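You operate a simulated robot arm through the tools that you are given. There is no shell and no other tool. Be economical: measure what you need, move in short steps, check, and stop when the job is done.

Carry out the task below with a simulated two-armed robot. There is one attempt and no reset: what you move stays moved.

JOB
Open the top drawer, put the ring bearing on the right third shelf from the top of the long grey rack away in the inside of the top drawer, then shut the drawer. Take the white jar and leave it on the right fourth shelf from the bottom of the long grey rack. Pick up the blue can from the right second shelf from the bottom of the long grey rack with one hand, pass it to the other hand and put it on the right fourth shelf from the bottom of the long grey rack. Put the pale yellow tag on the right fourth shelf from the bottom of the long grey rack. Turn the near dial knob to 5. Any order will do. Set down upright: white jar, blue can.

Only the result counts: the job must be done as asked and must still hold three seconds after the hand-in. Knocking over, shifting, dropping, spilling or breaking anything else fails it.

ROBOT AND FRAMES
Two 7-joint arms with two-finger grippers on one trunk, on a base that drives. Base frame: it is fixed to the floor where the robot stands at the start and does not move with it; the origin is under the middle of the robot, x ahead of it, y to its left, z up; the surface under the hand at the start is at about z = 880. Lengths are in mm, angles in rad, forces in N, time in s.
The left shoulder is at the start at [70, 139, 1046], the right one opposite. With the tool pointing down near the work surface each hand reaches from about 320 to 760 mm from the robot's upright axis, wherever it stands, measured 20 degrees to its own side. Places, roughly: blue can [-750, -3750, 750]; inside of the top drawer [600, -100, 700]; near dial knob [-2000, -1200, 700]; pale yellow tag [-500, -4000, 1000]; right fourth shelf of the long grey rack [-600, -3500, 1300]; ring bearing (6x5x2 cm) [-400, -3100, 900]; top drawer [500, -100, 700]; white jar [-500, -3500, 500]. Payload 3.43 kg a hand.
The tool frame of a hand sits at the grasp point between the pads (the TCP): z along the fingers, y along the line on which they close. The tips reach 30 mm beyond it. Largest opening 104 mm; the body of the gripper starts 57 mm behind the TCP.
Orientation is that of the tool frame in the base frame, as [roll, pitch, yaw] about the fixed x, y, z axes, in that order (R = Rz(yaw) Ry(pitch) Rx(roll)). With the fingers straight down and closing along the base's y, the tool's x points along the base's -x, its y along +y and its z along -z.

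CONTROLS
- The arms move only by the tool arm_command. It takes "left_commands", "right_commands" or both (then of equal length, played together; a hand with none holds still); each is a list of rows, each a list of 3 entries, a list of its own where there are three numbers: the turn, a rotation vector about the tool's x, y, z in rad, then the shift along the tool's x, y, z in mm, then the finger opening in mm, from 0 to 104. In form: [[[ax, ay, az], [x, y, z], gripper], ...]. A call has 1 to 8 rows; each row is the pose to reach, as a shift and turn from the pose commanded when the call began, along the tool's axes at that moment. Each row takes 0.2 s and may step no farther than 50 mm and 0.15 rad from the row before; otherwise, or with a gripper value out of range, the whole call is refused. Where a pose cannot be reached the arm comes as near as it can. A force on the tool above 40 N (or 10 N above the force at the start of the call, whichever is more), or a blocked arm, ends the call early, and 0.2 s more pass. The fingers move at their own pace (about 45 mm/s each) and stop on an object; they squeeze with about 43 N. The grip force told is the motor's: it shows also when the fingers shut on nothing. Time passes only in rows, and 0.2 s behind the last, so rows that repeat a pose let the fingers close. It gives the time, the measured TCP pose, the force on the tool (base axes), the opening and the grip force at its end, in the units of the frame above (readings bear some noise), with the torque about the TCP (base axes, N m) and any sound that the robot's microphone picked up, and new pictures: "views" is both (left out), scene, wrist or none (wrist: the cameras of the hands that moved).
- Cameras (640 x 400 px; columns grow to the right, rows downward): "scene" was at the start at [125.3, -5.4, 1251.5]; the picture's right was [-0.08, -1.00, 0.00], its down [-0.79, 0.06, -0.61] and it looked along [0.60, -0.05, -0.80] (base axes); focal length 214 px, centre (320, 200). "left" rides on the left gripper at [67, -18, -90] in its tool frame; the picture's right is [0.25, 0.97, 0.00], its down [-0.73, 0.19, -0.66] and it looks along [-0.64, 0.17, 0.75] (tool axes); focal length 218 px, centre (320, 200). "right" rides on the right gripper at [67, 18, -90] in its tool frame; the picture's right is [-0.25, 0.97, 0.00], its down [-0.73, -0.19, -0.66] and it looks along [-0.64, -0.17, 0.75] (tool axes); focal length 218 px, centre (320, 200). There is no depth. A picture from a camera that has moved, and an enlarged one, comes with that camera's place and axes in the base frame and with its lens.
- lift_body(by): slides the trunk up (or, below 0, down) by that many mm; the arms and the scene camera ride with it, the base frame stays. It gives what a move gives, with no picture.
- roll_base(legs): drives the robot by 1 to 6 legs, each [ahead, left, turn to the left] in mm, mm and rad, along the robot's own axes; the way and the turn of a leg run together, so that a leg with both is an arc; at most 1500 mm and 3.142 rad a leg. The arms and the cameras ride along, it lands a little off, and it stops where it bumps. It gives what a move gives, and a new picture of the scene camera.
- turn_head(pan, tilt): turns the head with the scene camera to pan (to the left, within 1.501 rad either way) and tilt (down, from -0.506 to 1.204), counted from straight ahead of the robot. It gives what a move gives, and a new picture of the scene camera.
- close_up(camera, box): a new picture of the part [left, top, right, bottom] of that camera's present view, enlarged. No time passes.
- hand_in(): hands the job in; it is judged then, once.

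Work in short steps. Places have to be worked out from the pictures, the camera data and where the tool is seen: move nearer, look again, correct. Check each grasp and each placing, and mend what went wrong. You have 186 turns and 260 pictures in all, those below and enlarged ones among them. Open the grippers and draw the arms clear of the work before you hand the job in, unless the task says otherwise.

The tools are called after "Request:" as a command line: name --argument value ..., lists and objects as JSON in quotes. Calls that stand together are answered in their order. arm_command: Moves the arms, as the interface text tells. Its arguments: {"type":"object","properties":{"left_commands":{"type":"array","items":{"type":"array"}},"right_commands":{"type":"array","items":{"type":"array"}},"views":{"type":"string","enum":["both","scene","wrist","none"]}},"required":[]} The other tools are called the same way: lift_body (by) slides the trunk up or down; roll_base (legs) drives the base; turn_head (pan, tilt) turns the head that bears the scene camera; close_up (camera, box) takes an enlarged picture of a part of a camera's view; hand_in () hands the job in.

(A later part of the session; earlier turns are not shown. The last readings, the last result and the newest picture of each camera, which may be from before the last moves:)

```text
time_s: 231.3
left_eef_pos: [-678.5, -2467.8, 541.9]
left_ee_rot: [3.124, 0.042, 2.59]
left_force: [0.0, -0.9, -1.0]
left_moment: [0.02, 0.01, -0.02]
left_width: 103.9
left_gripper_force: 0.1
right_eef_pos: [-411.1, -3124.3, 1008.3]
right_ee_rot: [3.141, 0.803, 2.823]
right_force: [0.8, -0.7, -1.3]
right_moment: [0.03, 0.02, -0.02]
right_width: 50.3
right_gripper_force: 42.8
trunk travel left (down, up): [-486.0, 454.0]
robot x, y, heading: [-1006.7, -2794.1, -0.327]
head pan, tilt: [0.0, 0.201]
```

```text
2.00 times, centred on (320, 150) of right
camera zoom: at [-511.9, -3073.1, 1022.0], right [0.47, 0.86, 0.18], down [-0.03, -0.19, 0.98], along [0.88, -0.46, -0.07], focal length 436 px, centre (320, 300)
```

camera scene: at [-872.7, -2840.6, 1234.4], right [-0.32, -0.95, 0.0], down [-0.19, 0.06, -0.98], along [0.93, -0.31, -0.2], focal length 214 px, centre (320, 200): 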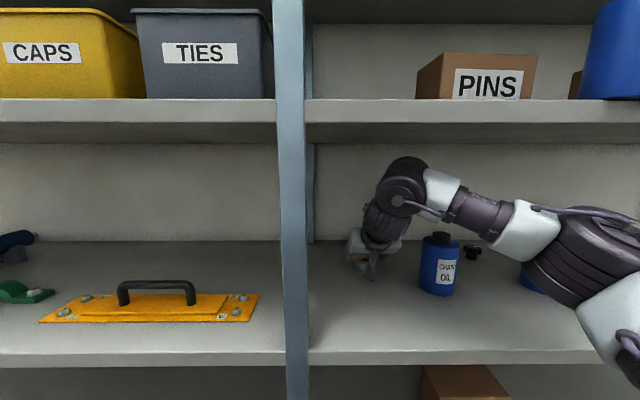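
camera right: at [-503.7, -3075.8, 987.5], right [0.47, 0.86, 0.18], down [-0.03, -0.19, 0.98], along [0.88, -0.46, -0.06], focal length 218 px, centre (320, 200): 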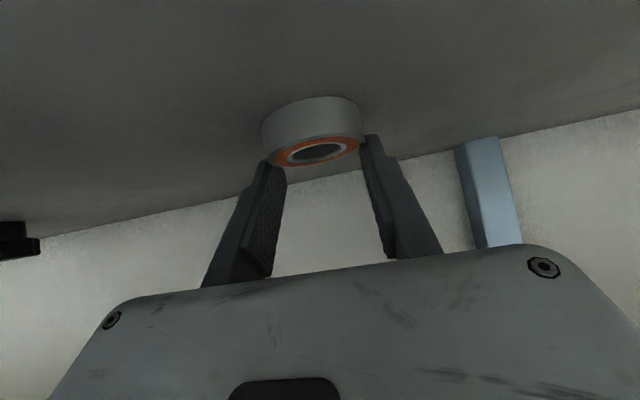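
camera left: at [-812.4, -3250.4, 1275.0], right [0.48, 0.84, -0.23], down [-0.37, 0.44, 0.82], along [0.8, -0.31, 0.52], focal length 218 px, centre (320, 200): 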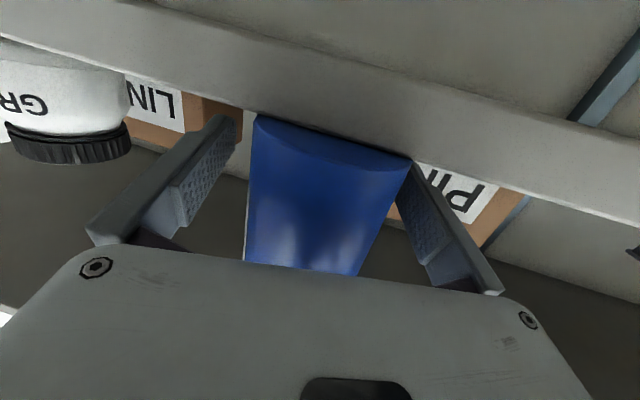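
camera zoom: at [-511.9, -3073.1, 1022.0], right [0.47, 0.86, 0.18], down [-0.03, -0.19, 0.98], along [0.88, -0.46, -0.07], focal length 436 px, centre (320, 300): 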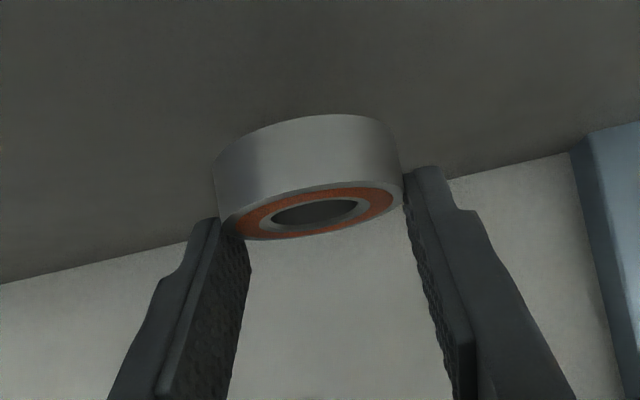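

Bearing held well. Back out and drive left to the open drawer.

Request:
roll_base --legs '[[-430, 0, 0], [0, 1500, 0], [0, 1500, 0]]'

Request:
turn_head --pan 0 --tilt 0.6

```text
time_s: 248.0
left_eef_pos: [-114.1, 496.2, 543.1]
left_ee_rot: [3.124, 0.042, 2.578]
left_force: [0.0, -0.2, -0.4]
left_moment: [0.01, 0.02, -0.01]
left_width: 103.8
left_gripper_force: 0.1
right_eef_pos: [143.9, -165.1, 1009.3]
right_ee_rot: [3.138, 0.803, 2.81]
right_force: [0.7, -0.5, -2.0]
right_moment: [-0.01, -0.02, 0.03]
right_width: 49.8
right_gripper_force: 43.1
trunk travel left (down, up): [-486.0, 454.0]
robot x, y, heading: [-451.3, 169.5, -0.334]
head pan, tilt: [0.0, 0.201]
camera scene: at [-314.4, 126.2, 1259.5], right [-0.33, -0.94, 0.0], down [-0.19, 0.07, -0.98], along [0.93, -0.32, -0.2], focal length 214 px, centre (320, 200)
```

scene: 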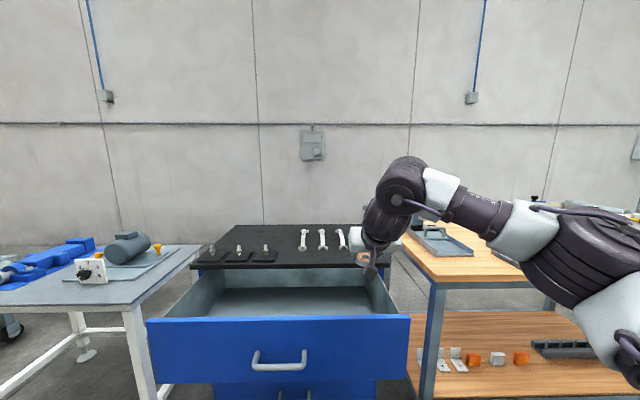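

```text
time_s: 248.9
left_eef_pos: [-114.8, 497.2, 543.0]
left_ee_rot: [3.124, 0.043, 2.576]
left_force: [1.1, 0.1, 0.2]
left_moment: [-0.02, 0.01, -0.02]
left_width: 103.9
left_gripper_force: 0.0
right_eef_pos: [143.7, -165.0, 1009.5]
right_ee_rot: [3.14, 0.802, 2.81]
right_force: [0.4, -0.4, -1.4]
right_moment: [0.0, 0.06, -0.02]
right_width: 49.7
right_gripper_force: 43.3
trunk travel left (down, up): [-486.0, 454.0]
robot x, y, heading: [-452.3, 171.3, -0.334]
head pan, tilt: [0.0, 0.6]
camera scene: at [-319.0, 127.6, 1222.8], right [-0.33, -0.94, 0.0], down [-0.53, 0.19, -0.83], along [0.78, -0.27, -0.56], focal length 214 px, centre (320, 200)
```

scene: 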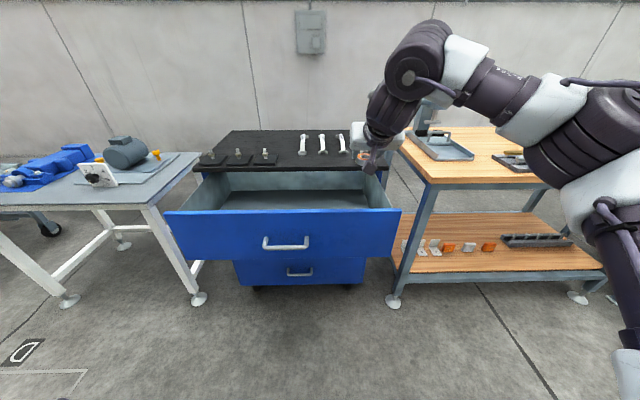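

Over the drawer area. Shift left 130 and forward 80, and steepen the hand for lowering into the drawer.

Request:
roll_base --legs '[[70, 140, 0.01]]'

Request:
arm_command --right_commands '[[[0, 0.13, 0], [0, 0, 0], 35], [[0, 0.26, 0], [0, 0, 0], 35], [[0, 0.39, 0], [0, 0, 0], 35], [[0, 0.45, 0], [0, 0, 0], 35]]' --views "both"

```text
time_s: 250.3
left_eef_pos: [-4.2, 611.2, 540.9]
left_ee_rot: [3.124, 0.042, 2.586]
left_force: [0.4, 1.3, -0.6]
left_moment: [-0.03, 0.03, -0.03]
left_width: 104.0
left_gripper_force: 0.1
right_eef_pos: [261.1, -48.1, 1008.1]
right_ee_rot: [3.14, 0.801, 2.821]
right_force: [-0.2, 1.1, -2.7]
right_moment: [0.01, 0.03, -0.05]
right_width: 46.5
right_gripper_force: 17.1
trunk travel left (down, up): [-486.0, 454.0]
robot x, y, heading: [-342.5, 285.3, -0.321]
head pan, tilt: [0.0, 0.6]
camera scene: at [-205.7, 240.5, 1222.7], right [-0.32, -0.95, 0.0], down [-0.54, 0.18, -0.82], along [0.78, -0.26, -0.57], focal length 214 px, centre (320, 200)
```

scene: 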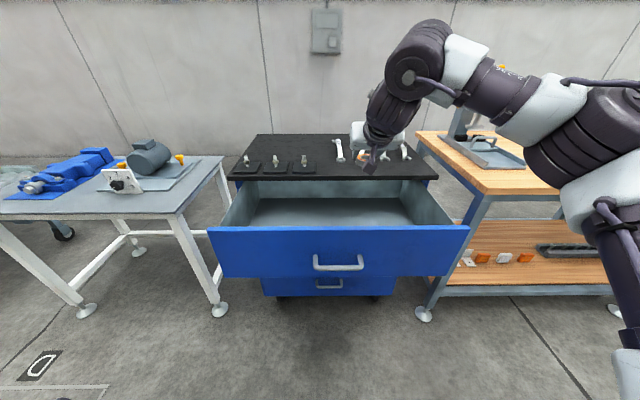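

```text
time_s: 251.3
left_eef_pos: [-5.6, 610.6, 542.4]
left_ee_rot: [3.123, 0.042, 2.586]
left_force: [0.1, 0.1, 0.2]
left_moment: [0.04, 0.03, 0.03]
left_width: 104.0
left_gripper_force: 0.1
right_eef_pos: [260.0, -48.7, 1009.6]
right_ee_rot: [3.141, 0.353, 2.82]
right_force: [0.0, 0.5, -1.9]
right_moment: [-0.04, 0.0, 0.02]
right_width: 46.0
right_gripper_force: 42.5
trunk travel left (down, up): [-486.0, 454.0]
robot x, y, heading: [-338.7, 284.3, -0.325]
head pan, tilt: [0.0, 0.6]
camera scene: at [-206.3, 240.2, 1222.8], right [-0.32, -0.95, 0.0], down [-0.54, 0.18, -0.82], along [0.78, -0.26, -0.57], focal length 214 px, centre (320, 200)
camera right: at [175.4, -1.2, 1069.3], right [0.53, 0.84, 0.09], down [0.37, -0.33, 0.87], along [0.76, -0.43, -0.49], focal length 218 px, centre (320, 200)
```

scene: 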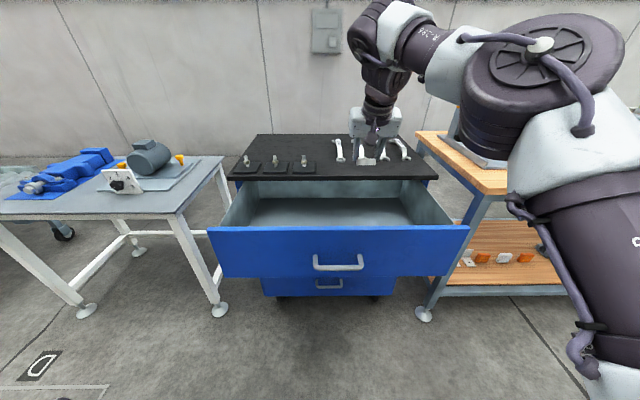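
right: 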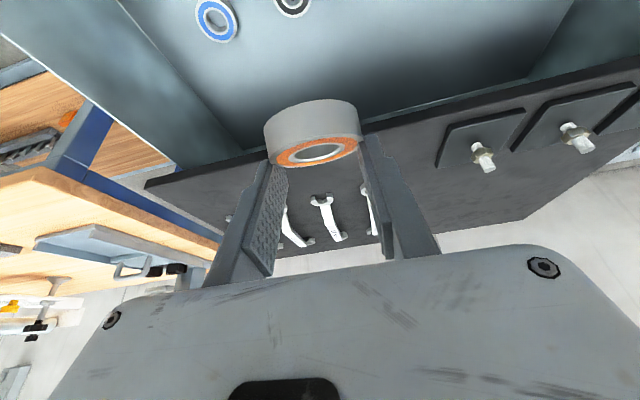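

The grip shifted slightly (46 mm). There are other rings in the drawer; zoom to see the free floor.

Request:
close_up --camera "scene" --box '[200, 170, 480, 260]'

```text
2.29 times, centred on (340, 215) of scene
camera zoom: at [-206.3, 240.2, 1222.8], right [-0.32, -0.95, 0.0], down [-0.54, 0.18, -0.82], along [0.78, -0.26, -0.57], focal length 490 px, centre (274, 166)
```

zoom: 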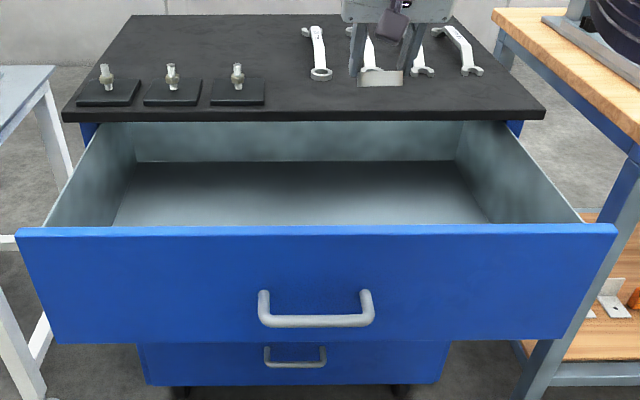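

Free floor is toward the rear-left. Move left 100 and forward 50 and look again.

Request:
roll_base --legs '[[45, 100, 0]]'

Request:
arm_command --right_commands '[[[0, 0, 0], [0, 0, 0], 30]]' --views "wrist"

```text
time_s: 252.5
left_eef_pos: [67.8, 693.0, 541.5]
left_ee_rot: [3.124, 0.044, 2.588]
left_force: [-0.5, 0.0, 0.1]
left_moment: [-0.06, -0.01, -0.01]
left_width: 103.9
left_gripper_force: 0.1
right_eef_pos: [334.0, 34.7, 1009.0]
right_ee_rot: [3.14, 0.354, 2.822]
right_force: [0.0, 0.1, -1.4]
right_moment: [-0.03, 0.0, -0.03]
right_width: 46.1
right_gripper_force: 43.4
trunk travel left (down, up): [-486.0, 454.0]
robot x, y, heading: [-263.8, 366.6, -0.326]
head pan, tilt: [0.0, 0.6]
camera scene: at [-131.7, 321.7, 1222.7], right [-0.32, -0.95, 0.0], down [-0.54, 0.18, -0.82], along [0.78, -0.26, -0.57], focal length 214 px, centre (320, 200)
```

scene: 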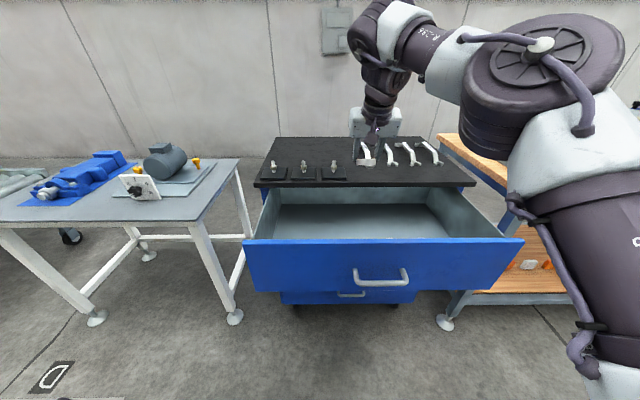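

```text
time_s: 252.9
left_eef_pos: [68.5, 691.3, 542.6]
left_ee_rot: [3.122, 0.041, 2.586]
left_force: [-1.3, 0.1, 0.1]
left_moment: [0.01, -0.01, -0.02]
left_width: 104.1
left_gripper_force: 0.1
right_eef_pos: [333.8, 33.8, 1008.2]
right_ee_rot: [3.141, 0.353, 2.819]
right_force: [0.1, -0.6, -0.5]
right_moment: [0.02, 0.0, -0.01]
right_width: 46.0
right_gripper_force: 42.8
trunk travel left (down, up): [-486.0, 454.0]
robot x, y, heading: [-265.1, 365.5, -0.322]
head pan, tilt: [0.0, 0.6]
camera right: at [249.4, 79.9, 1068.9], right [0.53, 0.84, 0.09], down [0.37, -0.33, 0.87], along [0.76, -0.43, -0.49], focal length 218 px, centre (320, 200)
```

right: 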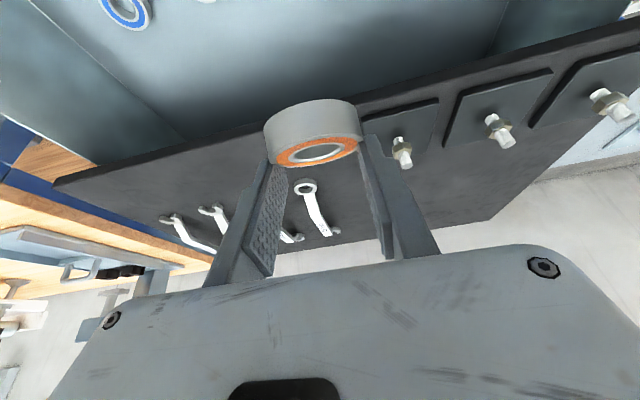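

Clear spot here. Back 10 mm and lower the trunk in steps into the drawer.

Request:
roll_base --legs '[[-10, 0, 0]]'

Request:
lift_body --by -230

Request:
arm_command --right_commands '[[[0, 0, 0], [0, 0, 0], 30]]' --views "both"

```text
time_s: 253.6
left_eef_pos: [59.3, 694.1, 541.2]
left_ee_rot: [3.123, 0.04, 2.585]
left_force: [0.5, -0.1, -0.9]
left_moment: [0.01, -0.01, 0.01]
left_width: 104.0
left_gripper_force: 0.1
right_eef_pos: [324.0, 37.5, 1009.4]
right_ee_rot: [3.141, 0.355, 2.824]
right_force: [-0.4, -0.3, -0.8]
right_moment: [-0.02, -0.01, 0.02]
right_width: 45.9
right_gripper_force: 42.8
trunk travel left (down, up): [-486.0, 454.0]
robot x, y, heading: [-275.2, 365.1, -0.323]
head pan, tilt: [0.0, 0.6]
camera scene: at [-141.7, 324.1, 1222.7], right [-0.32, -0.95, 0.0], down [-0.54, 0.18, -0.82], along [0.78, -0.26, -0.57], focal length 214 px, centre (320, 200)
```

scene: 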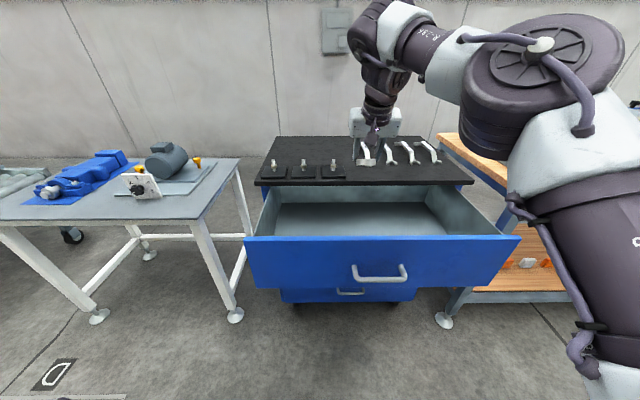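

```text
time_s: 256.0
left_eef_pos: [60.4, 695.4, 313.3]
left_ee_rot: [3.124, 0.043, 2.586]
left_force: [0.4, -0.7, 0.5]
left_moment: [0.01, -0.02, 0.01]
left_width: 104.2
left_gripper_force: 0.1
right_eef_pos: [322.6, 37.2, 777.9]
right_ee_rot: [3.14, 0.355, 2.823]
right_force: [-0.8, 0.2, -1.2]
right_moment: [0.02, 0.0, 0.0]
right_width: 45.5
right_gripper_force: 43.4
trunk travel left (down, up): [-256.0, 684.0]
robot x, y, heading: [-276.0, 367.5, -0.325]
head pan, tilt: [0.0, 0.6]
```

```text
time_s: 256.4
left_eef_pos: [59.3, 695.0, 311.6]
left_ee_rot: [3.124, 0.041, 2.587]
left_force: [-0.1, 1.1, 0.2]
left_moment: [0.02, 0.03, -0.01]
left_width: 104.2
left_gripper_force: 0.0
right_eef_pos: [324.1, 36.4, 780.3]
right_ee_rot: [3.141, 0.354, 2.824]
right_force: [0.0, 0.1, -2.2]
right_moment: [0.01, 0.01, 0.02]
right_width: 45.3
right_gripper_force: 42.8
trunk travel left (down, up): [-256.0, 684.0]
robot x, y, heading: [-274.7, 367.0, -0.323]
head pan, tilt: [0.0, 0.6]
camera scene: at [-141.9, 324.3, 992.8], right [-0.32, -0.95, 0.0], down [-0.54, 0.18, -0.82], along [0.78, -0.26, -0.57], focal length 214 px, centre (320, 200)
camera right: at [240.1, 83.4, 838.9], right [0.53, 0.84, 0.09], down [0.37, -0.33, 0.87], along [0.76, -0.43, -0.49], focal length 218 px, centre (320, 200)
```

scene: 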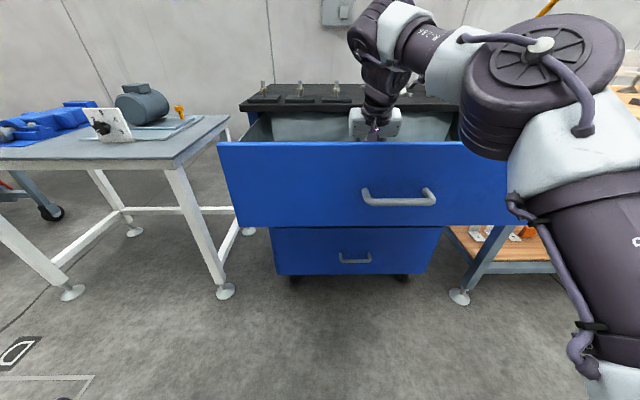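
right: 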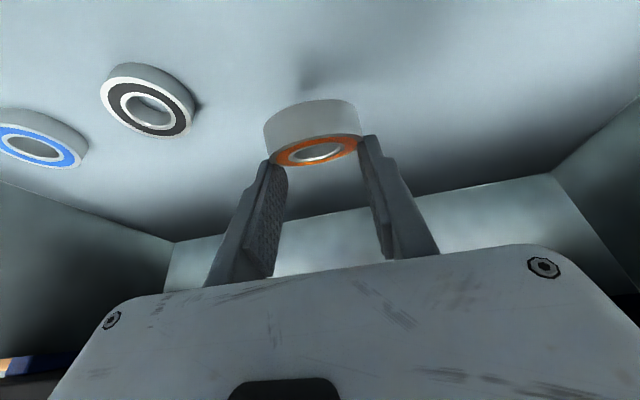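

Free floor below; floor ≈712, bearing bottom ≈740. Lower 20 and then gently more.

Request:
lift_body --by -20

Request:
lift_body --by -5

Request:
arm_command --right_commands '[[[0, 0, 0], [0, 0, 0], 30]]' --views "wrist"

```text
time_s: 257.1
left_eef_pos: [59.3, 696.2, 292.1]
left_ee_rot: [3.124, 0.042, 2.587]
left_force: [0.6, -0.3, 0.6]
left_moment: [0.0, -0.03, -0.02]
left_width: 103.9
left_gripper_force: 0.0
right_eef_pos: [324.3, 37.5, 758.8]
right_ee_rot: [3.141, 0.355, 2.823]
right_force: [0.0, 0.2, -1.0]
right_moment: [0.0, 0.01, 0.0]
right_width: 45.0
right_gripper_force: 42.9
trunk travel left (down, up): [-236.0, 704.0]
robot x, y, heading: [-274.9, 368.9, -0.324]
head pan, tilt: [0.0, 0.6]
```

```text
time_s: 257.6
left_eef_pos: [59.2, 694.9, 289.3]
left_ee_rot: [3.126, 0.042, 2.588]
left_force: [-0.1, 0.0, -0.2]
left_moment: [-0.02, 0.01, -0.01]
left_width: 103.9
left_gripper_force: 0.1
right_eef_pos: [324.2, 37.8, 753.7]
right_ee_rot: [3.14, 0.354, 2.821]
right_force: [-0.2, 0.5, -2.0]
right_moment: [-0.01, 0.01, 0.01]
right_width: 45.2
right_gripper_force: 42.6
trunk travel left (down, up): [-231.0, 709.0]
robot x, y, heading: [-275.6, 371.1, -0.327]
head pan, tilt: [0.0, 0.6]
```

```text
time_s: 258.0
left_eef_pos: [60.5, 694.2, 287.5]
left_ee_rot: [3.123, 0.042, 2.587]
left_force: [-0.6, -0.2, 1.0]
left_moment: [0.0, 0.05, 0.01]
left_width: 104.1
left_gripper_force: 0.1
right_eef_pos: [324.3, 36.2, 754.8]
right_ee_rot: [3.141, 0.354, 2.822]
right_force: [0.3, -0.1, -1.4]
right_moment: [0.01, -0.04, 0.01]
right_width: 45.1
right_gripper_force: 43.0
trunk travel left (down, up): [-231.0, 709.0]
robot x, y, heading: [-274.1, 368.2, -0.321]
head pan, tilt: [0.0, 0.6]
camera right: at [240.1, 83.5, 813.9], right [0.53, 0.84, 0.09], down [0.37, -0.33, 0.87], along [0.76, -0.43, -0.49], focal length 218 px, centre (320, 200)
```

right: 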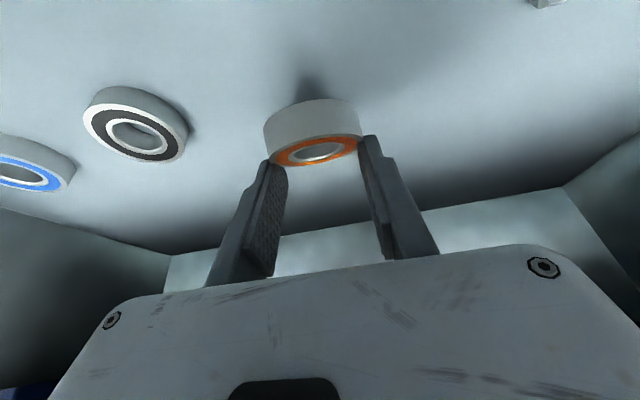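

Request:
lift_body --by -7

Request:
lift_body --by -5

Request:
lift_body --by -4

```text
time_s: 258.6
left_eef_pos: [60.4, 694.5, 279.8]
left_ee_rot: [3.124, 0.042, 2.586]
left_force: [0.7, 0.6, -0.7]
left_moment: [-0.01, 0.02, -0.01]
left_width: 104.1
left_gripper_force: 0.0
right_eef_pos: [324.0, 37.3, 746.7]
right_ee_rot: [3.139, 0.354, 2.823]
right_force: [0.0, 0.0, -1.7]
right_moment: [0.03, 0.0, 0.03]
right_width: 45.2
right_gripper_force: 42.7
trunk travel left (down, up): [-224.0, 716.0]
robot x, y, heading: [-275.2, 367.6, -0.324]
head pan, tilt: [0.0, 0.6]
```

```text
time_s: 259.1
left_eef_pos: [59.7, 694.3, 275.5]
left_ee_rot: [3.125, 0.043, 2.586]
left_force: [0.1, -1.2, 0.3]
left_moment: [0.01, 0.0, 0.04]
left_width: 104.1
left_gripper_force: 0.0
right_eef_pos: [324.0, 36.9, 742.6]
right_ee_rot: [3.14, 0.355, 2.823]
right_force: [0.8, -0.1, -1.0]
right_moment: [-0.01, 0.01, -0.05]
right_width: 45.5
right_gripper_force: 42.6
trunk travel left (down, up): [-219.0, 721.0]
robot x, y, heading: [-278.3, 368.1, -0.324]
head pan, tilt: [0.0, 0.6]
```

```text
time_s: 259.7
left_eef_pos: [59.6, 695.2, 271.2]
left_ee_rot: [3.125, 0.041, 2.588]
left_force: [-0.4, -0.5, -0.1]
left_moment: [0.03, 0.01, 0.0]
left_width: 104.1
left_gripper_force: 0.0
right_eef_pos: [323.4, 37.8, 737.7]
right_ee_rot: [3.139, 0.355, 2.823]
right_force: [0.2, 0.0, -2.2]
right_moment: [-0.02, -0.01, 0.0]
right_width: 45.3
right_gripper_force: 43.5
trunk travel left (down, up): [-215.0, 725.0]
robot x, y, heading: [-276.4, 371.7, -0.323]
head pan, tilt: [0.0, 0.6]
```

Request:
lift_body --by -6

Request:
lift_body --by -5

Request:
arm_command --right_commands '[[[0, 0, 0], [0, 0, 0], 30]]' --views "wrist"

```text
time_s: 260.2
left_eef_pos: [58.8, 694.3, 265.8]
left_ee_rot: [3.125, 0.041, 2.587]
left_force: [0.9, 0.4, 0.2]
left_moment: [-0.02, -0.01, -0.01]
left_width: 104.0
left_gripper_force: 0.1
right_eef_pos: [323.5, 37.4, 731.4]
right_ee_rot: [3.141, 0.355, 2.823]
right_force: [0.3, -0.1, -2.6]
right_moment: [-0.06, 0.01, 0.02]
right_width: 45.6
right_gripper_force: 42.9
trunk travel left (down, up): [-209.0, 731.0]
robot x, y, heading: [-275.0, 368.3, -0.326]
head pan, tilt: [0.0, 0.6]
```

```text
time_s: 260.8
left_eef_pos: [59.1, 695.1, 262.0]
left_ee_rot: [3.124, 0.041, 2.586]
left_force: [0.0, 0.3, 0.4]
left_moment: [0.04, 0.0, -0.02]
left_width: 104.0
left_gripper_force: 0.0
right_eef_pos: [324.3, 37.5, 728.5]
right_ee_rot: [3.139, 0.357, 2.82]
right_force: [-0.2, -2.0, 4.5]
right_moment: [-0.11, -0.14, -0.02]
right_width: 45.3
right_gripper_force: 43.3
trunk travel left (down, up): [-204.0, 736.0]
robot x, y, heading: [-273.8, 366.6, -0.328]
head pan, tilt: [0.0, 0.6]
```

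```text
time_s: 261.2
left_eef_pos: [58.9, 694.6, 260.7]
left_ee_rot: [3.123, 0.044, 2.586]
left_force: [0.6, 0.0, -0.5]
left_moment: [0.01, 0.01, 0.03]
left_width: 103.9
left_gripper_force: 0.0
right_eef_pos: [322.8, 37.5, 729.0]
right_ee_rot: [3.141, 0.356, 2.818]
right_force: [-0.2, -2.0, 8.1]
right_moment: [-0.16, -0.11, -0.05]
right_width: 45.2
right_gripper_force: 43.3
trunk travel left (down, up): [-204.0, 736.0]
robot x, y, heading: [-273.8, 366.2, -0.327]
head pan, tilt: [0.0, 0.6]
camera right: at [239.3, 83.4, 788.1], right [0.53, 0.84, 0.09], down [0.37, -0.33, 0.87], along [0.76, -0.43, -0.48], focal length 218 px, centre (320, 200)
```

right: 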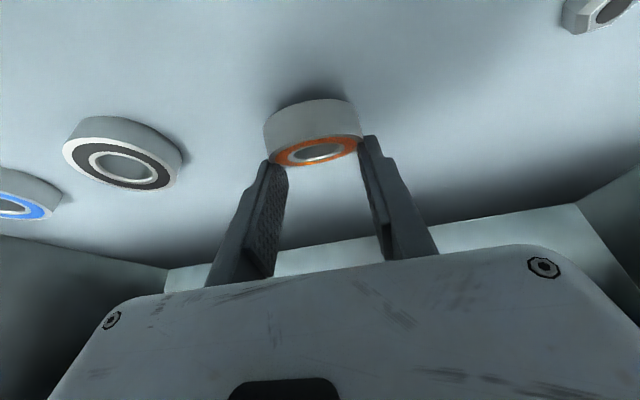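

Contact with the drawer floor. Release and check.

Request:
arm_command --right_commands '[[[0, 0, 0], [0, 0, 0], 55], [[0, 0, 0], [0, 0, 0], 70], [[0, 0, 0], [0, 0, 0], 80], [[0, 0, 0], [0, 0, 0], 80]]' --views "none"

Request:
lift_body --by 60

Request:
arm_command --right_commands '[[[0, 0, 0], [0, 0, 0], 80]]' --views "wrist"

```text
time_s: 262.2
left_eef_pos: [59.6, 696.5, 260.6]
left_ee_rot: [3.125, 0.042, 2.587]
left_force: [-0.6, 0.7, -1.2]
left_moment: [-0.01, -0.02, 0.03]
left_width: 104.0
left_gripper_force: 0.2
right_eef_pos: [323.3, 38.0, 727.8]
right_ee_rot: [3.14, 0.354, 2.823]
right_force: [-0.1, 0.1, 0.0]
right_moment: [-0.01, 0.03, -0.01]
right_width: 79.9
right_gripper_force: 0.1
trunk travel left (down, up): [-204.0, 736.0]
robot x, y, heading: [-275.3, 367.8, -0.324]
head pan, tilt: [0.0, 0.6]
```

```text
time_s: 263.2
left_eef_pos: [58.6, 694.7, 320.6]
left_ee_rot: [3.123, 0.042, 2.588]
left_force: [1.5, -0.2, -0.1]
left_moment: [0.0, -0.01, -0.03]
left_width: 103.8
left_gripper_force: 0.0
right_eef_pos: [323.1, 36.3, 786.9]
right_ee_rot: [3.14, 0.354, 2.822]
right_force: [0.1, 0.1, 0.2]
right_moment: [0.0, -0.03, -0.04]
right_width: 80.0
right_gripper_force: 0.1
trunk travel left (down, up): [-264.0, 676.0]
robot x, y, heading: [-273.4, 366.2, -0.324]
head pan, tilt: [0.0, 0.6]
```

```text
time_s: 263.6
left_eef_pos: [58.5, 695.5, 321.1]
left_ee_rot: [3.124, 0.042, 2.585]
left_force: [-0.4, 0.2, 0.3]
left_moment: [0.03, -0.04, -0.02]
left_width: 103.9
left_gripper_force: 0.1
right_eef_pos: [325.4, 37.6, 787.4]
right_ee_rot: [3.14, 0.354, 2.824]
right_force: [0.6, 0.4, -0.6]
right_moment: [-0.01, -0.03, -0.02]
right_width: 80.2
right_gripper_force: 0.1
trunk travel left (down, up): [-264.0, 676.0]
robot x, y, heading: [-274.1, 366.8, -0.327]
head pan, tilt: [0.0, 0.6]
camera right: at [240.0, 83.5, 847.0], right [0.53, 0.84, 0.09], down [0.37, -0.33, 0.87], along [0.76, -0.43, -0.49], focal length 218 px, centre (320, 200)
```

right: 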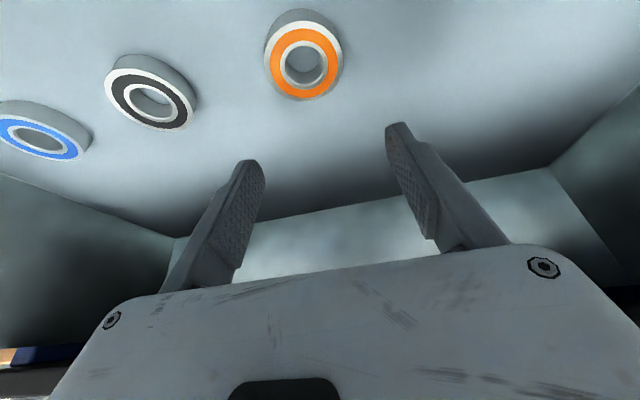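

Orange-ringed bearing lies flat in the drawer. Lift out, back away, level the hand and close the fist to push the drawer.

Request:
lift_body --by 220

Request:
roll_base --legs '[[-330, 0, 0], [0, -30, 0.01]]'

Request:
arm_command --right_commands '[[[0, -0.14, 0], [0, 0, 0], 50], [[0, -0.28, 0], [0, 0, 0], 20], [[0, -0.42, 0], [0, 0, 0], 0], [[0, -0.56, 0], [0, 0, 0], 0], [[0, -0.7, 0], [0, 0, 0], 0], [[0, -0.84, 0], [0, 0, 0], 0], [[0, -0.95, 0], [0, 0, 0], 0]]' --views "none"

Request:
lift_body --by -188

Request:
arm_command --right_commands '[[[0, 0, 0], [0, 0, 0], 0]]' --views "both"

```text
time_s: 265.9
left_eef_pos: [59.4, 694.8, 540.2]
left_ee_rot: [3.125, 0.041, 2.587]
left_force: [0.1, 0.2, -0.3]
left_moment: [-0.03, 0.0, -0.02]
left_width: 104.2
left_gripper_force: 0.1
right_eef_pos: [325.6, 36.3, 1007.1]
right_ee_rot: [3.14, 0.355, 2.822]
right_force: [0.1, 0.5, 0.1]
right_moment: [0.02, -0.01, 0.03]
right_width: 80.3
right_gripper_force: 0.0
trunk travel left (down, up): [-484.0, 456.0]
robot x, y, heading: [-277.2, 368.4, -0.325]
head pan, tilt: [0.0, 0.6]
```

```text
time_s: 268.5
left_eef_pos: [-269.4, 775.7, 540.7]
left_ee_rot: [3.121, 0.042, 2.602]
left_force: [-0.5, 0.0, -0.1]
left_moment: [0.02, 0.0, -0.01]
left_width: 104.2
left_gripper_force: 0.0
right_eef_pos: [5.8, 121.5, 1006.8]
right_ee_rot: [3.141, 0.355, 2.836]
right_force: [0.5, -1.2, -1.0]
right_moment: [-0.02, 0.02, -0.01]
right_width: 80.0
right_gripper_force: 0.1
trunk travel left (down, up): [-484.0, 456.0]
robot x, y, heading: [-596.3, 443.0, -0.308]
head pan, tilt: [0.0, 0.6]
camera scene: at [-464.4, 402.1, 1220.8], right [-0.31, -0.95, 0.0], down [-0.54, 0.17, -0.83], along [0.79, -0.25, -0.56], focal length 214 px, centre (320, 200)
```

scene: 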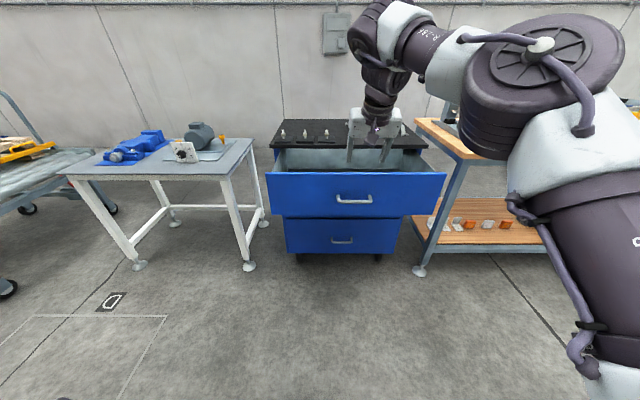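

```text
time_s: 270.1
left_eef_pos: [-267.8, 776.4, 540.4]
left_ee_rot: [3.122, 0.041, 2.6]
left_force: [-1.1, -0.5, 0.3]
left_moment: [-0.03, -0.01, 0.02]
left_width: 104.1
left_gripper_force: 0.1
right_eef_pos: [6.3, 121.6, 1008.0]
right_ee_rot: [3.133, 1.306, 2.828]
right_force: [0.1, -0.6, 0.2]
right_moment: [0.0, -0.02, -0.01]
right_width: 0.1
right_gripper_force: 34.9
trunk travel left (down, up): [-484.0, 456.0]
robot x, y, heading: [-596.7, 444.5, -0.309]
head pan, tilt: [0.0, 0.6]
```

```text
time_s: 272.2
left_eef_pos: [-269.3, 776.9, 353.0]
left_ee_rot: [3.125, 0.041, 2.602]
left_force: [0.1, -0.7, 0.8]
left_moment: [0.0, -0.01, -0.01]
left_width: 104.1
left_gripper_force: 0.1
right_eef_pos: [6.5, 121.0, 819.1]
right_ee_rot: [3.135, 1.305, 2.83]
right_force: [-0.3, -0.2, 0.1]
right_moment: [-0.02, -0.01, -0.01]
right_width: 0.0
right_gripper_force: 34.9
trunk travel left (down, up): [-296.0, 644.0]
robot x, y, heading: [-600.5, 447.0, -0.31]
head pan, tilt: [0.0, 0.6]
```

```text
time_s: 272.6
left_eef_pos: [-268.0, 776.9, 351.4]
left_ee_rot: [3.125, 0.041, 2.602]
left_force: [-0.4, -0.5, -0.5]
left_moment: [-0.04, -0.01, 0.0]
left_width: 104.0
left_gripper_force: 0.1
right_eef_pos: [6.5, 122.2, 818.0]
right_ee_rot: [3.133, 1.302, 2.831]
right_force: [-0.3, 0.8, -0.4]
right_moment: [0.0, -0.01, 0.02]
right_width: 0.0
right_gripper_force: 34.0
trunk travel left (down, up): [-296.0, 644.0]
robot x, y, heading: [-595.7, 443.5, -0.307]
head pan, tilt: [0.0, 0.6]
camera scene: at [-464.1, 402.7, 1032.8], right [-0.31, -0.95, 0.0], down [-0.54, 0.17, -0.82], along [0.79, -0.25, -0.57], focal length 214 px, centre (320, 200)
camera right: at [-88.3, 170.4, 776.8], right [0.35, 0.9, 0.25], down [-0.48, -0.05, 0.88], along [0.8, -0.43, 0.41], focal length 218 px, centre (320, 200)
```

scene: 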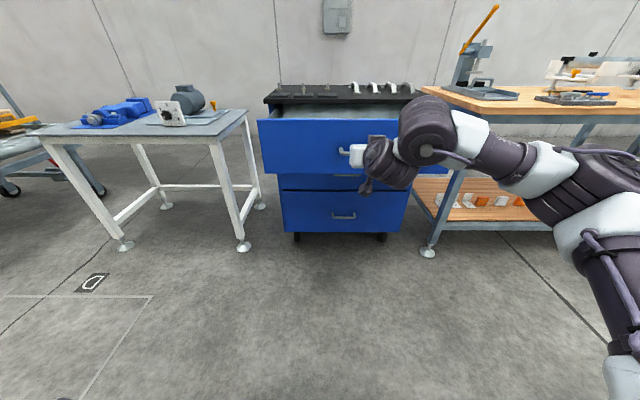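
right: 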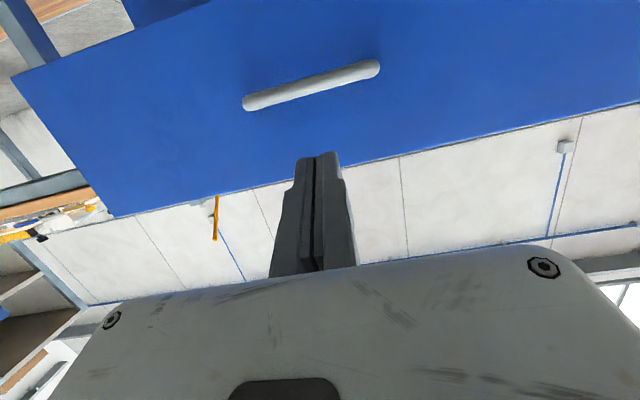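

Fist lines up just above the handle. Drive forward to push the drawer shut.

Request:
roll_base --legs '[[340, 0, 0]]'

```text
time_s: 274.8
left_eef_pos: [55.9, 671.6, 352.8]
left_ee_rot: [3.125, 0.042, 2.6]
left_force: [-0.3, 1.0, 0.5]
left_moment: [0.04, -0.02, 0.01]
left_width: 104.1
left_gripper_force: 0.1
right_eef_pos: [328.6, 18.3, 818.4]
right_ee_rot: [3.135, 1.304, 2.83]
right_force: [-0.5, 0.1, -0.1]
right_moment: [0.0, -0.01, 0.02]
right_width: 0.2
right_gripper_force: 34.7
trunk travel left (down, up): [-296.0, 644.0]
robot x, y, heading: [-271.7, 342.1, -0.305]
head pan, tilt: [0.0, 0.6]
camera scene: at [-139.8, 298.7, 1032.7], right [-0.31, -0.95, 0.0], down [-0.54, 0.17, -0.82], along [0.79, -0.25, -0.57], focal length 214 px, centre (320, 200)
```

scene: 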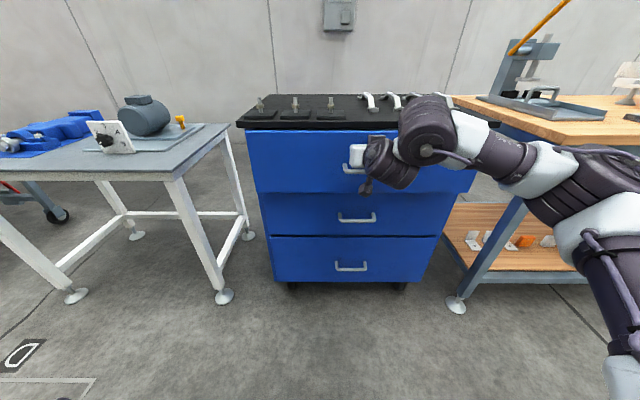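

Request:
roll_base --legs '[[32, 0, 0]]'

Request:
close_up --camera "scene" --box '[220, 80, 500, 260]'

```text
time_s: 275.6
left_eef_pos: [86.2, 662.1, 352.5]
left_ee_rot: [3.124, 0.04, 2.601]
left_force: [0.6, 0.6, 0.1]
left_moment: [0.04, 0.0, -0.04]
left_width: 103.7
left_gripper_force: 0.1
right_eef_pos: [362.1, 8.1, 818.5]
right_ee_rot: [3.136, 1.303, 2.832]
right_force: [0.0, 0.0, -0.2]
right_moment: [0.03, -0.02, -0.01]
right_width: 0.0
right_gripper_force: 34.8
trunk travel left (down, up): [-296.0, 644.0]
robot x, y, heading: [-243.1, 328.4, -0.308]
head pan, tilt: [0.0, 0.6]
camera scene: at [-109.0, 288.8, 1032.6], right [-0.31, -0.95, 0.0], down [-0.54, 0.17, -0.82], along [0.79, -0.25, -0.57], focal length 214 px, centre (320, 200)
```

scene: 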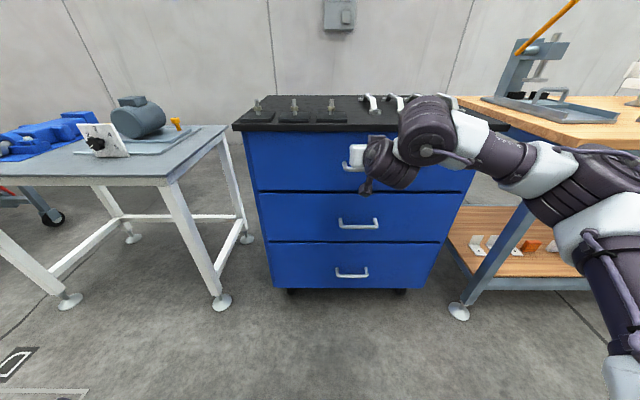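

```text
2.22 times, centred on (360, 170) of scene
camera zoom: at [-109.0, 288.8, 1032.6], right [-0.31, -0.95, 0.0], down [-0.54, 0.17, -0.82], along [0.79, -0.25, -0.57], focal length 477 px, centre (231, 267)
```

zoom: 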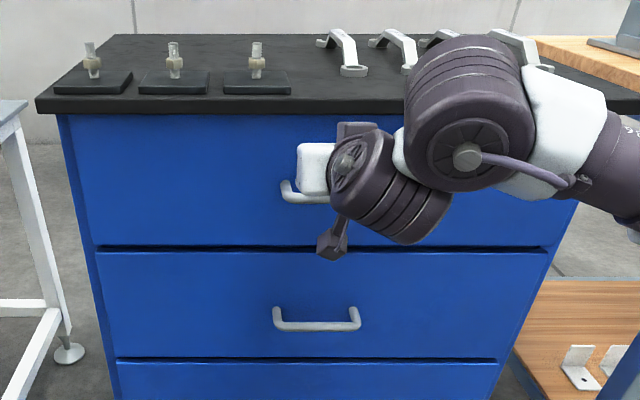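

Nearly shut; push until resistance is felt.

Request:
roll_base --legs '[[12, 0, 0]]'

Request:
roll_base --legs '[[10, 0, 0]]'

```text
time_s: 276.4
left_eef_pos: [97.4, 659.0, 352.9]
left_ee_rot: [3.122, 0.042, 2.601]
left_force: [-0.5, 0.0, -0.1]
left_moment: [-0.02, 0.04, 0.0]
left_width: 104.1
left_gripper_force: 0.1
right_eef_pos: [373.1, 5.1, 818.3]
right_ee_rot: [3.136, 1.304, 2.829]
right_force: [-0.3, -0.1, 0.3]
right_moment: [0.0, -0.01, 0.03]
right_width: 0.0
right_gripper_force: 34.8
trunk travel left (down, up): [-296.0, 644.0]
robot x, y, heading: [-229.5, 329.0, -0.31]
head pan, tilt: [0.0, 0.6]
camera scene: at [-97.8, 285.3, 1032.7], right [-0.31, -0.95, 0.0], down [-0.54, 0.17, -0.82], along [0.79, -0.25, -0.57], focal length 214 px, centre (320, 200)
```

scene: 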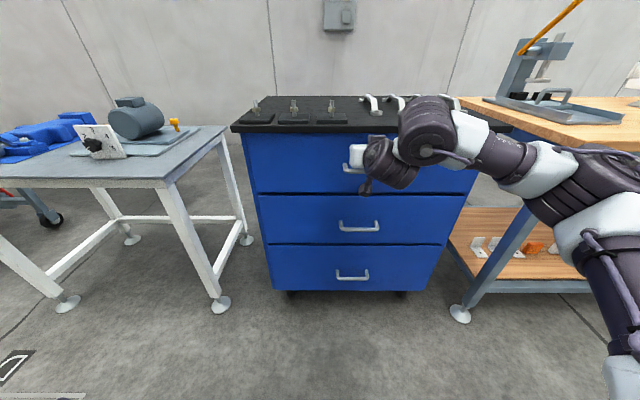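

```text
time_s: 277.1
left_eef_pos: [106.5, 656.3, 353.3]
left_ee_rot: [3.123, 0.041, 2.602]
left_force: [0.4, -0.2, 0.8]
left_moment: [0.01, 0.03, -0.01]
left_width: 104.1
left_gripper_force: 0.1
right_eef_pos: [381.1, 1.8, 817.9]
right_ee_rot: [3.137, 1.304, 2.832]
right_force: [-3.2, 0.2, -0.5]
right_moment: [0.0, -0.02, 0.03]
right_width: 0.0
right_gripper_force: 34.6
trunk travel left (down, up): [-296.0, 644.0]
robot x, y, heading: [-220.1, 322.1, -0.311]
head pan, tilt: [0.0, 0.6]
camera scene: at [-89.2, 282.5, 1032.8], right [-0.31, -0.95, 0.0], down [-0.54, 0.17, -0.83], along [0.79, -0.25, -0.56], focal length 214 px, centre (320, 200)
```

scene: 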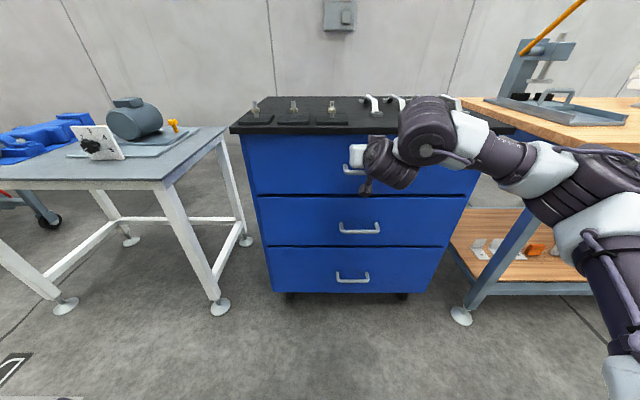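

Request:
roll_base --legs '[[10, 0, 0]]'

Request:
roll_base --legs '[[8, 0, 0]]'

```text
time_s: 277.9
left_eef_pos: [111.3, 654.0, 353.5]
left_ee_rot: [3.12, 0.046, 2.596]
left_force: [0.3, -0.1, 0.7]
left_moment: [-0.01, 0.01, -0.02]
left_width: 103.9
left_gripper_force: 0.1
right_eef_pos: [381.2, 1.7, 818.2]
right_ee_rot: [-3.129, 1.302, 2.854]
right_force: [-16.7, 3.1, 2.6]
right_moment: [0.01, -0.12, -0.04]
right_width: 6.0
right_gripper_force: 35.0
trunk travel left (down, up): [-296.0, 644.0]
robot x, y, heading: [-215.5, 322.3, -0.308]
head pan, tilt: [0.0, 0.6]
stopped in leg 1: the force on the tool passed its limit at 54 N (the readings are from after the stop); the commanded pose is now the measured one
camera scene: at [-87.6, 281.4, 1033.2], right [-0.31, -0.95, 0.0], down [-0.54, 0.17, -0.83], along [0.79, -0.25, -0.56], focal length 214 px, centre (320, 200)
```

scene: 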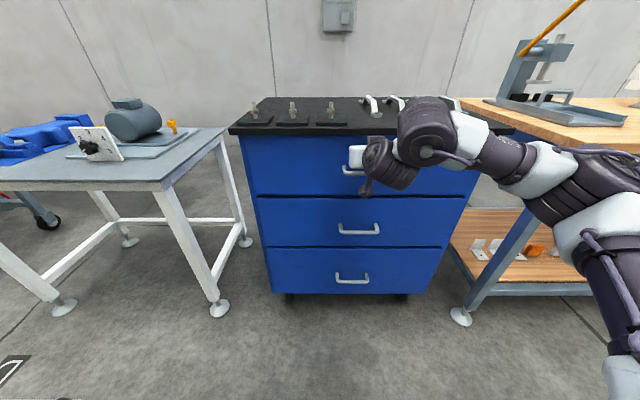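

```text
time_s: 278.7
left_eef_pos: [113.1, 653.5, 354.5]
left_ee_rot: [3.119, 0.045, 2.595]
left_force: [-0.2, 0.0, 0.6]
left_moment: [0.01, -0.02, -0.01]
left_width: 103.8
left_gripper_force: 0.1
right_eef_pos: [382.7, 2.6, 818.4]
right_ee_rot: [-3.124, 1.302, 2.863]
right_force: [-21.0, 4.2, 2.6]
right_moment: [0.0, -0.19, -0.09]
right_width: 6.0
right_gripper_force: 34.4
trunk travel left (down, up): [-296.0, 644.0]
robot x, y, heading: [-213.4, 320.8, -0.317]
head pan, tilt: [0.0, 0.6]
stopped in leg 1: the force on the tool passed its limit at 52 N (the readings are from after the stop); the commanded pose is now the measured one
camera scene: at [-86.4, 280.5, 1033.3], right [-0.31, -0.95, 0.0], down [-0.53, 0.17, -0.83], along [0.79, -0.26, -0.56], focal length 214 px, centre (320, 200)
```

scene: 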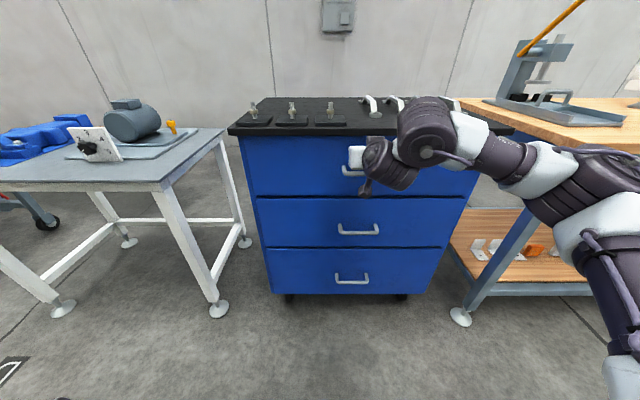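

The drawer is shut (hard stop at ~50 N). Now back off and travel toward the dial at (-2000,-1200).

Request:
roll_base --legs '[[-350, 0, 0], [0, -1500, 0]]'

Request:
turn_head --pan -1.5 --tilt 0.3

```text
time_s: 288.0
left_eef_pos: [-682.9, -670.2, 352.8]
left_ee_rot: [3.121, 0.042, 2.603]
left_force: [-0.4, -0.2, -0.3]
left_moment: [0.0, -0.01, -0.03]
left_width: 104.1
left_gripper_force: 0.0
right_eef_pos: [-409.4, -1320.3, 814.8]
right_ee_rot: [-3.125, 1.296, 2.865]
right_force: [-0.3, -0.3, 0.3]
right_moment: [0.0, 0.0, 0.01]
right_width: 0.0
right_gripper_force: 34.8
trunk travel left (down, up): [-296.0, 644.0]
robot x, y, heading: [-1008.7, -1002.6, -0.307]
head pan, tilt: [0.0, 0.6]
camera scene: at [-877.9, -1044.7, 1032.8], right [-0.3, -0.95, 0.0], down [-0.54, 0.17, -0.82], along [0.79, -0.25, -0.57], focal length 214 px, centre (320, 200)
```

scene: 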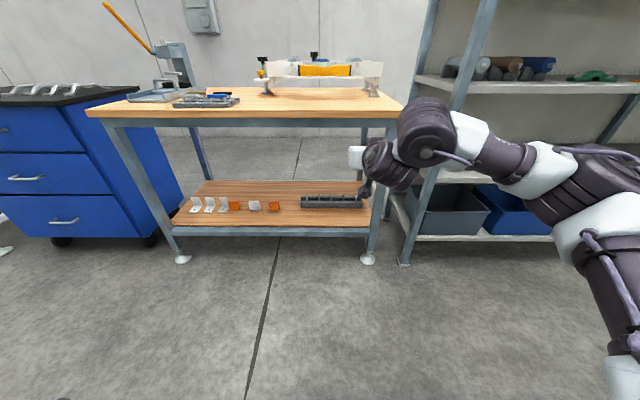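

```text
time_s: 289.6
left_eef_pos: [-682.1, -670.4, 353.3]
left_ee_rot: [3.121, 0.042, 2.602]
left_force: [-0.4, -0.3, -0.7]
left_moment: [-0.04, 0.0, -0.01]
left_width: 104.0
left_gripper_force: 0.0
right_eef_pos: [-408.8, -1320.4, 815.4]
right_ee_rot: [-3.123, 1.294, 2.868]
right_force: [-0.4, 0.3, -0.5]
right_moment: [0.0, -0.02, -0.02]
right_width: 0.0
right_gripper_force: 34.9
trunk travel left (down, up): [-296.0, 644.0]
robot x, y, heading: [-1011.3, -1002.6, -0.308]
head pan, tilt: [-1.499, 0.3]
camera scene: at [-983.8, -1108.6, 1060.3], right [-0.97, 0.23, 0.0], down [0.07, 0.29, -0.96], along [-0.22, -0.93, -0.3], focal length 214 px, centre (320, 200)
```

scene: 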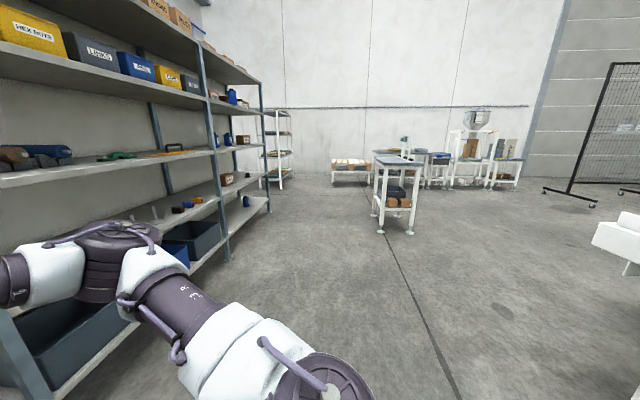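

Request:
roll_base --legs '[[0, 0, -1.57]]'

Request:
turn_head --pan -1.2 --tilt 0.35

```text
time_s: 293.8
left_eef_pos: [-677.0, -1330.2, 352.7]
left_ee_rot: [3.121, 0.042, 1.035]
left_force: [0.0, 0.3, -0.1]
left_moment: [0.01, -0.02, 0.04]
left_width: 104.2
left_gripper_force: 0.1
right_eef_pos: [-1325.9, -1606.2, 814.6]
right_ee_rot: [-3.124, 1.296, 1.298]
right_force: [-0.5, 0.3, -0.1]
right_moment: [-0.02, 0.02, -0.02]
right_width: 0.0
right_gripper_force: 34.5
trunk travel left (down, up): [-296.0, 644.0]
robot x, y, heading: [-1010.9, -1006.1, -1.874]
head pan, tilt: [-1.499, 0.3]
camera scene: at [-1115.8, -1029.0, 1060.3], right [0.23, 0.97, 0.0], down [0.29, -0.07, -0.96], along [-0.93, 0.22, -0.3], focal length 214 px, centre (320, 200)
```

scene: 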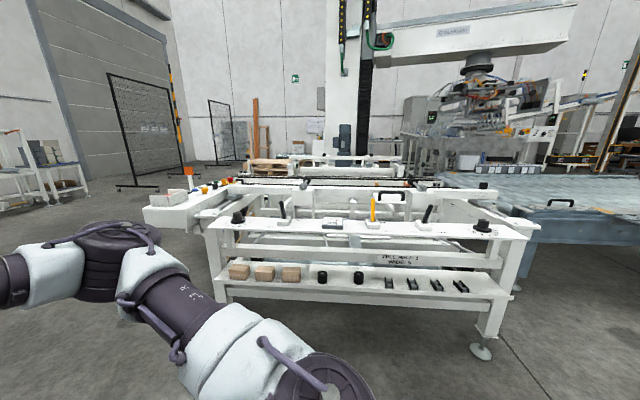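

```text
time_s: 294.6
left_eef_pos: [-676.0, -1329.9, 352.2]
left_ee_rot: [3.121, 0.043, 1.034]
left_force: [0.6, 0.4, -0.2]
left_moment: [0.0, -0.01, -0.01]
left_width: 104.0
left_gripper_force: 0.1
right_eef_pos: [-1326.5, -1605.9, 815.1]
right_ee_rot: [-3.124, 1.297, 1.301]
right_force: [0.1, 0.7, -0.6]
right_moment: [-0.01, 0.03, 0.02]
right_width: 0.2
right_gripper_force: 34.7
trunk travel left (down, up): [-296.0, 644.0]
robot x, y, heading: [-1010.0, -1006.3, -1.878]
head pan, tilt: [-1.201, 0.351]
camera scene: at [-1117.8, -1056.6, 1055.6], right [-0.06, 1.0, 0.0], down [0.34, 0.02, -0.94], along [-0.94, -0.06, -0.34], focal length 214 px, centre (320, 200)
```

scene: 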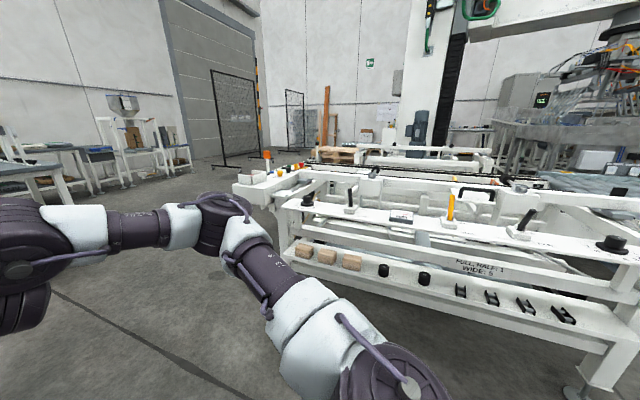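

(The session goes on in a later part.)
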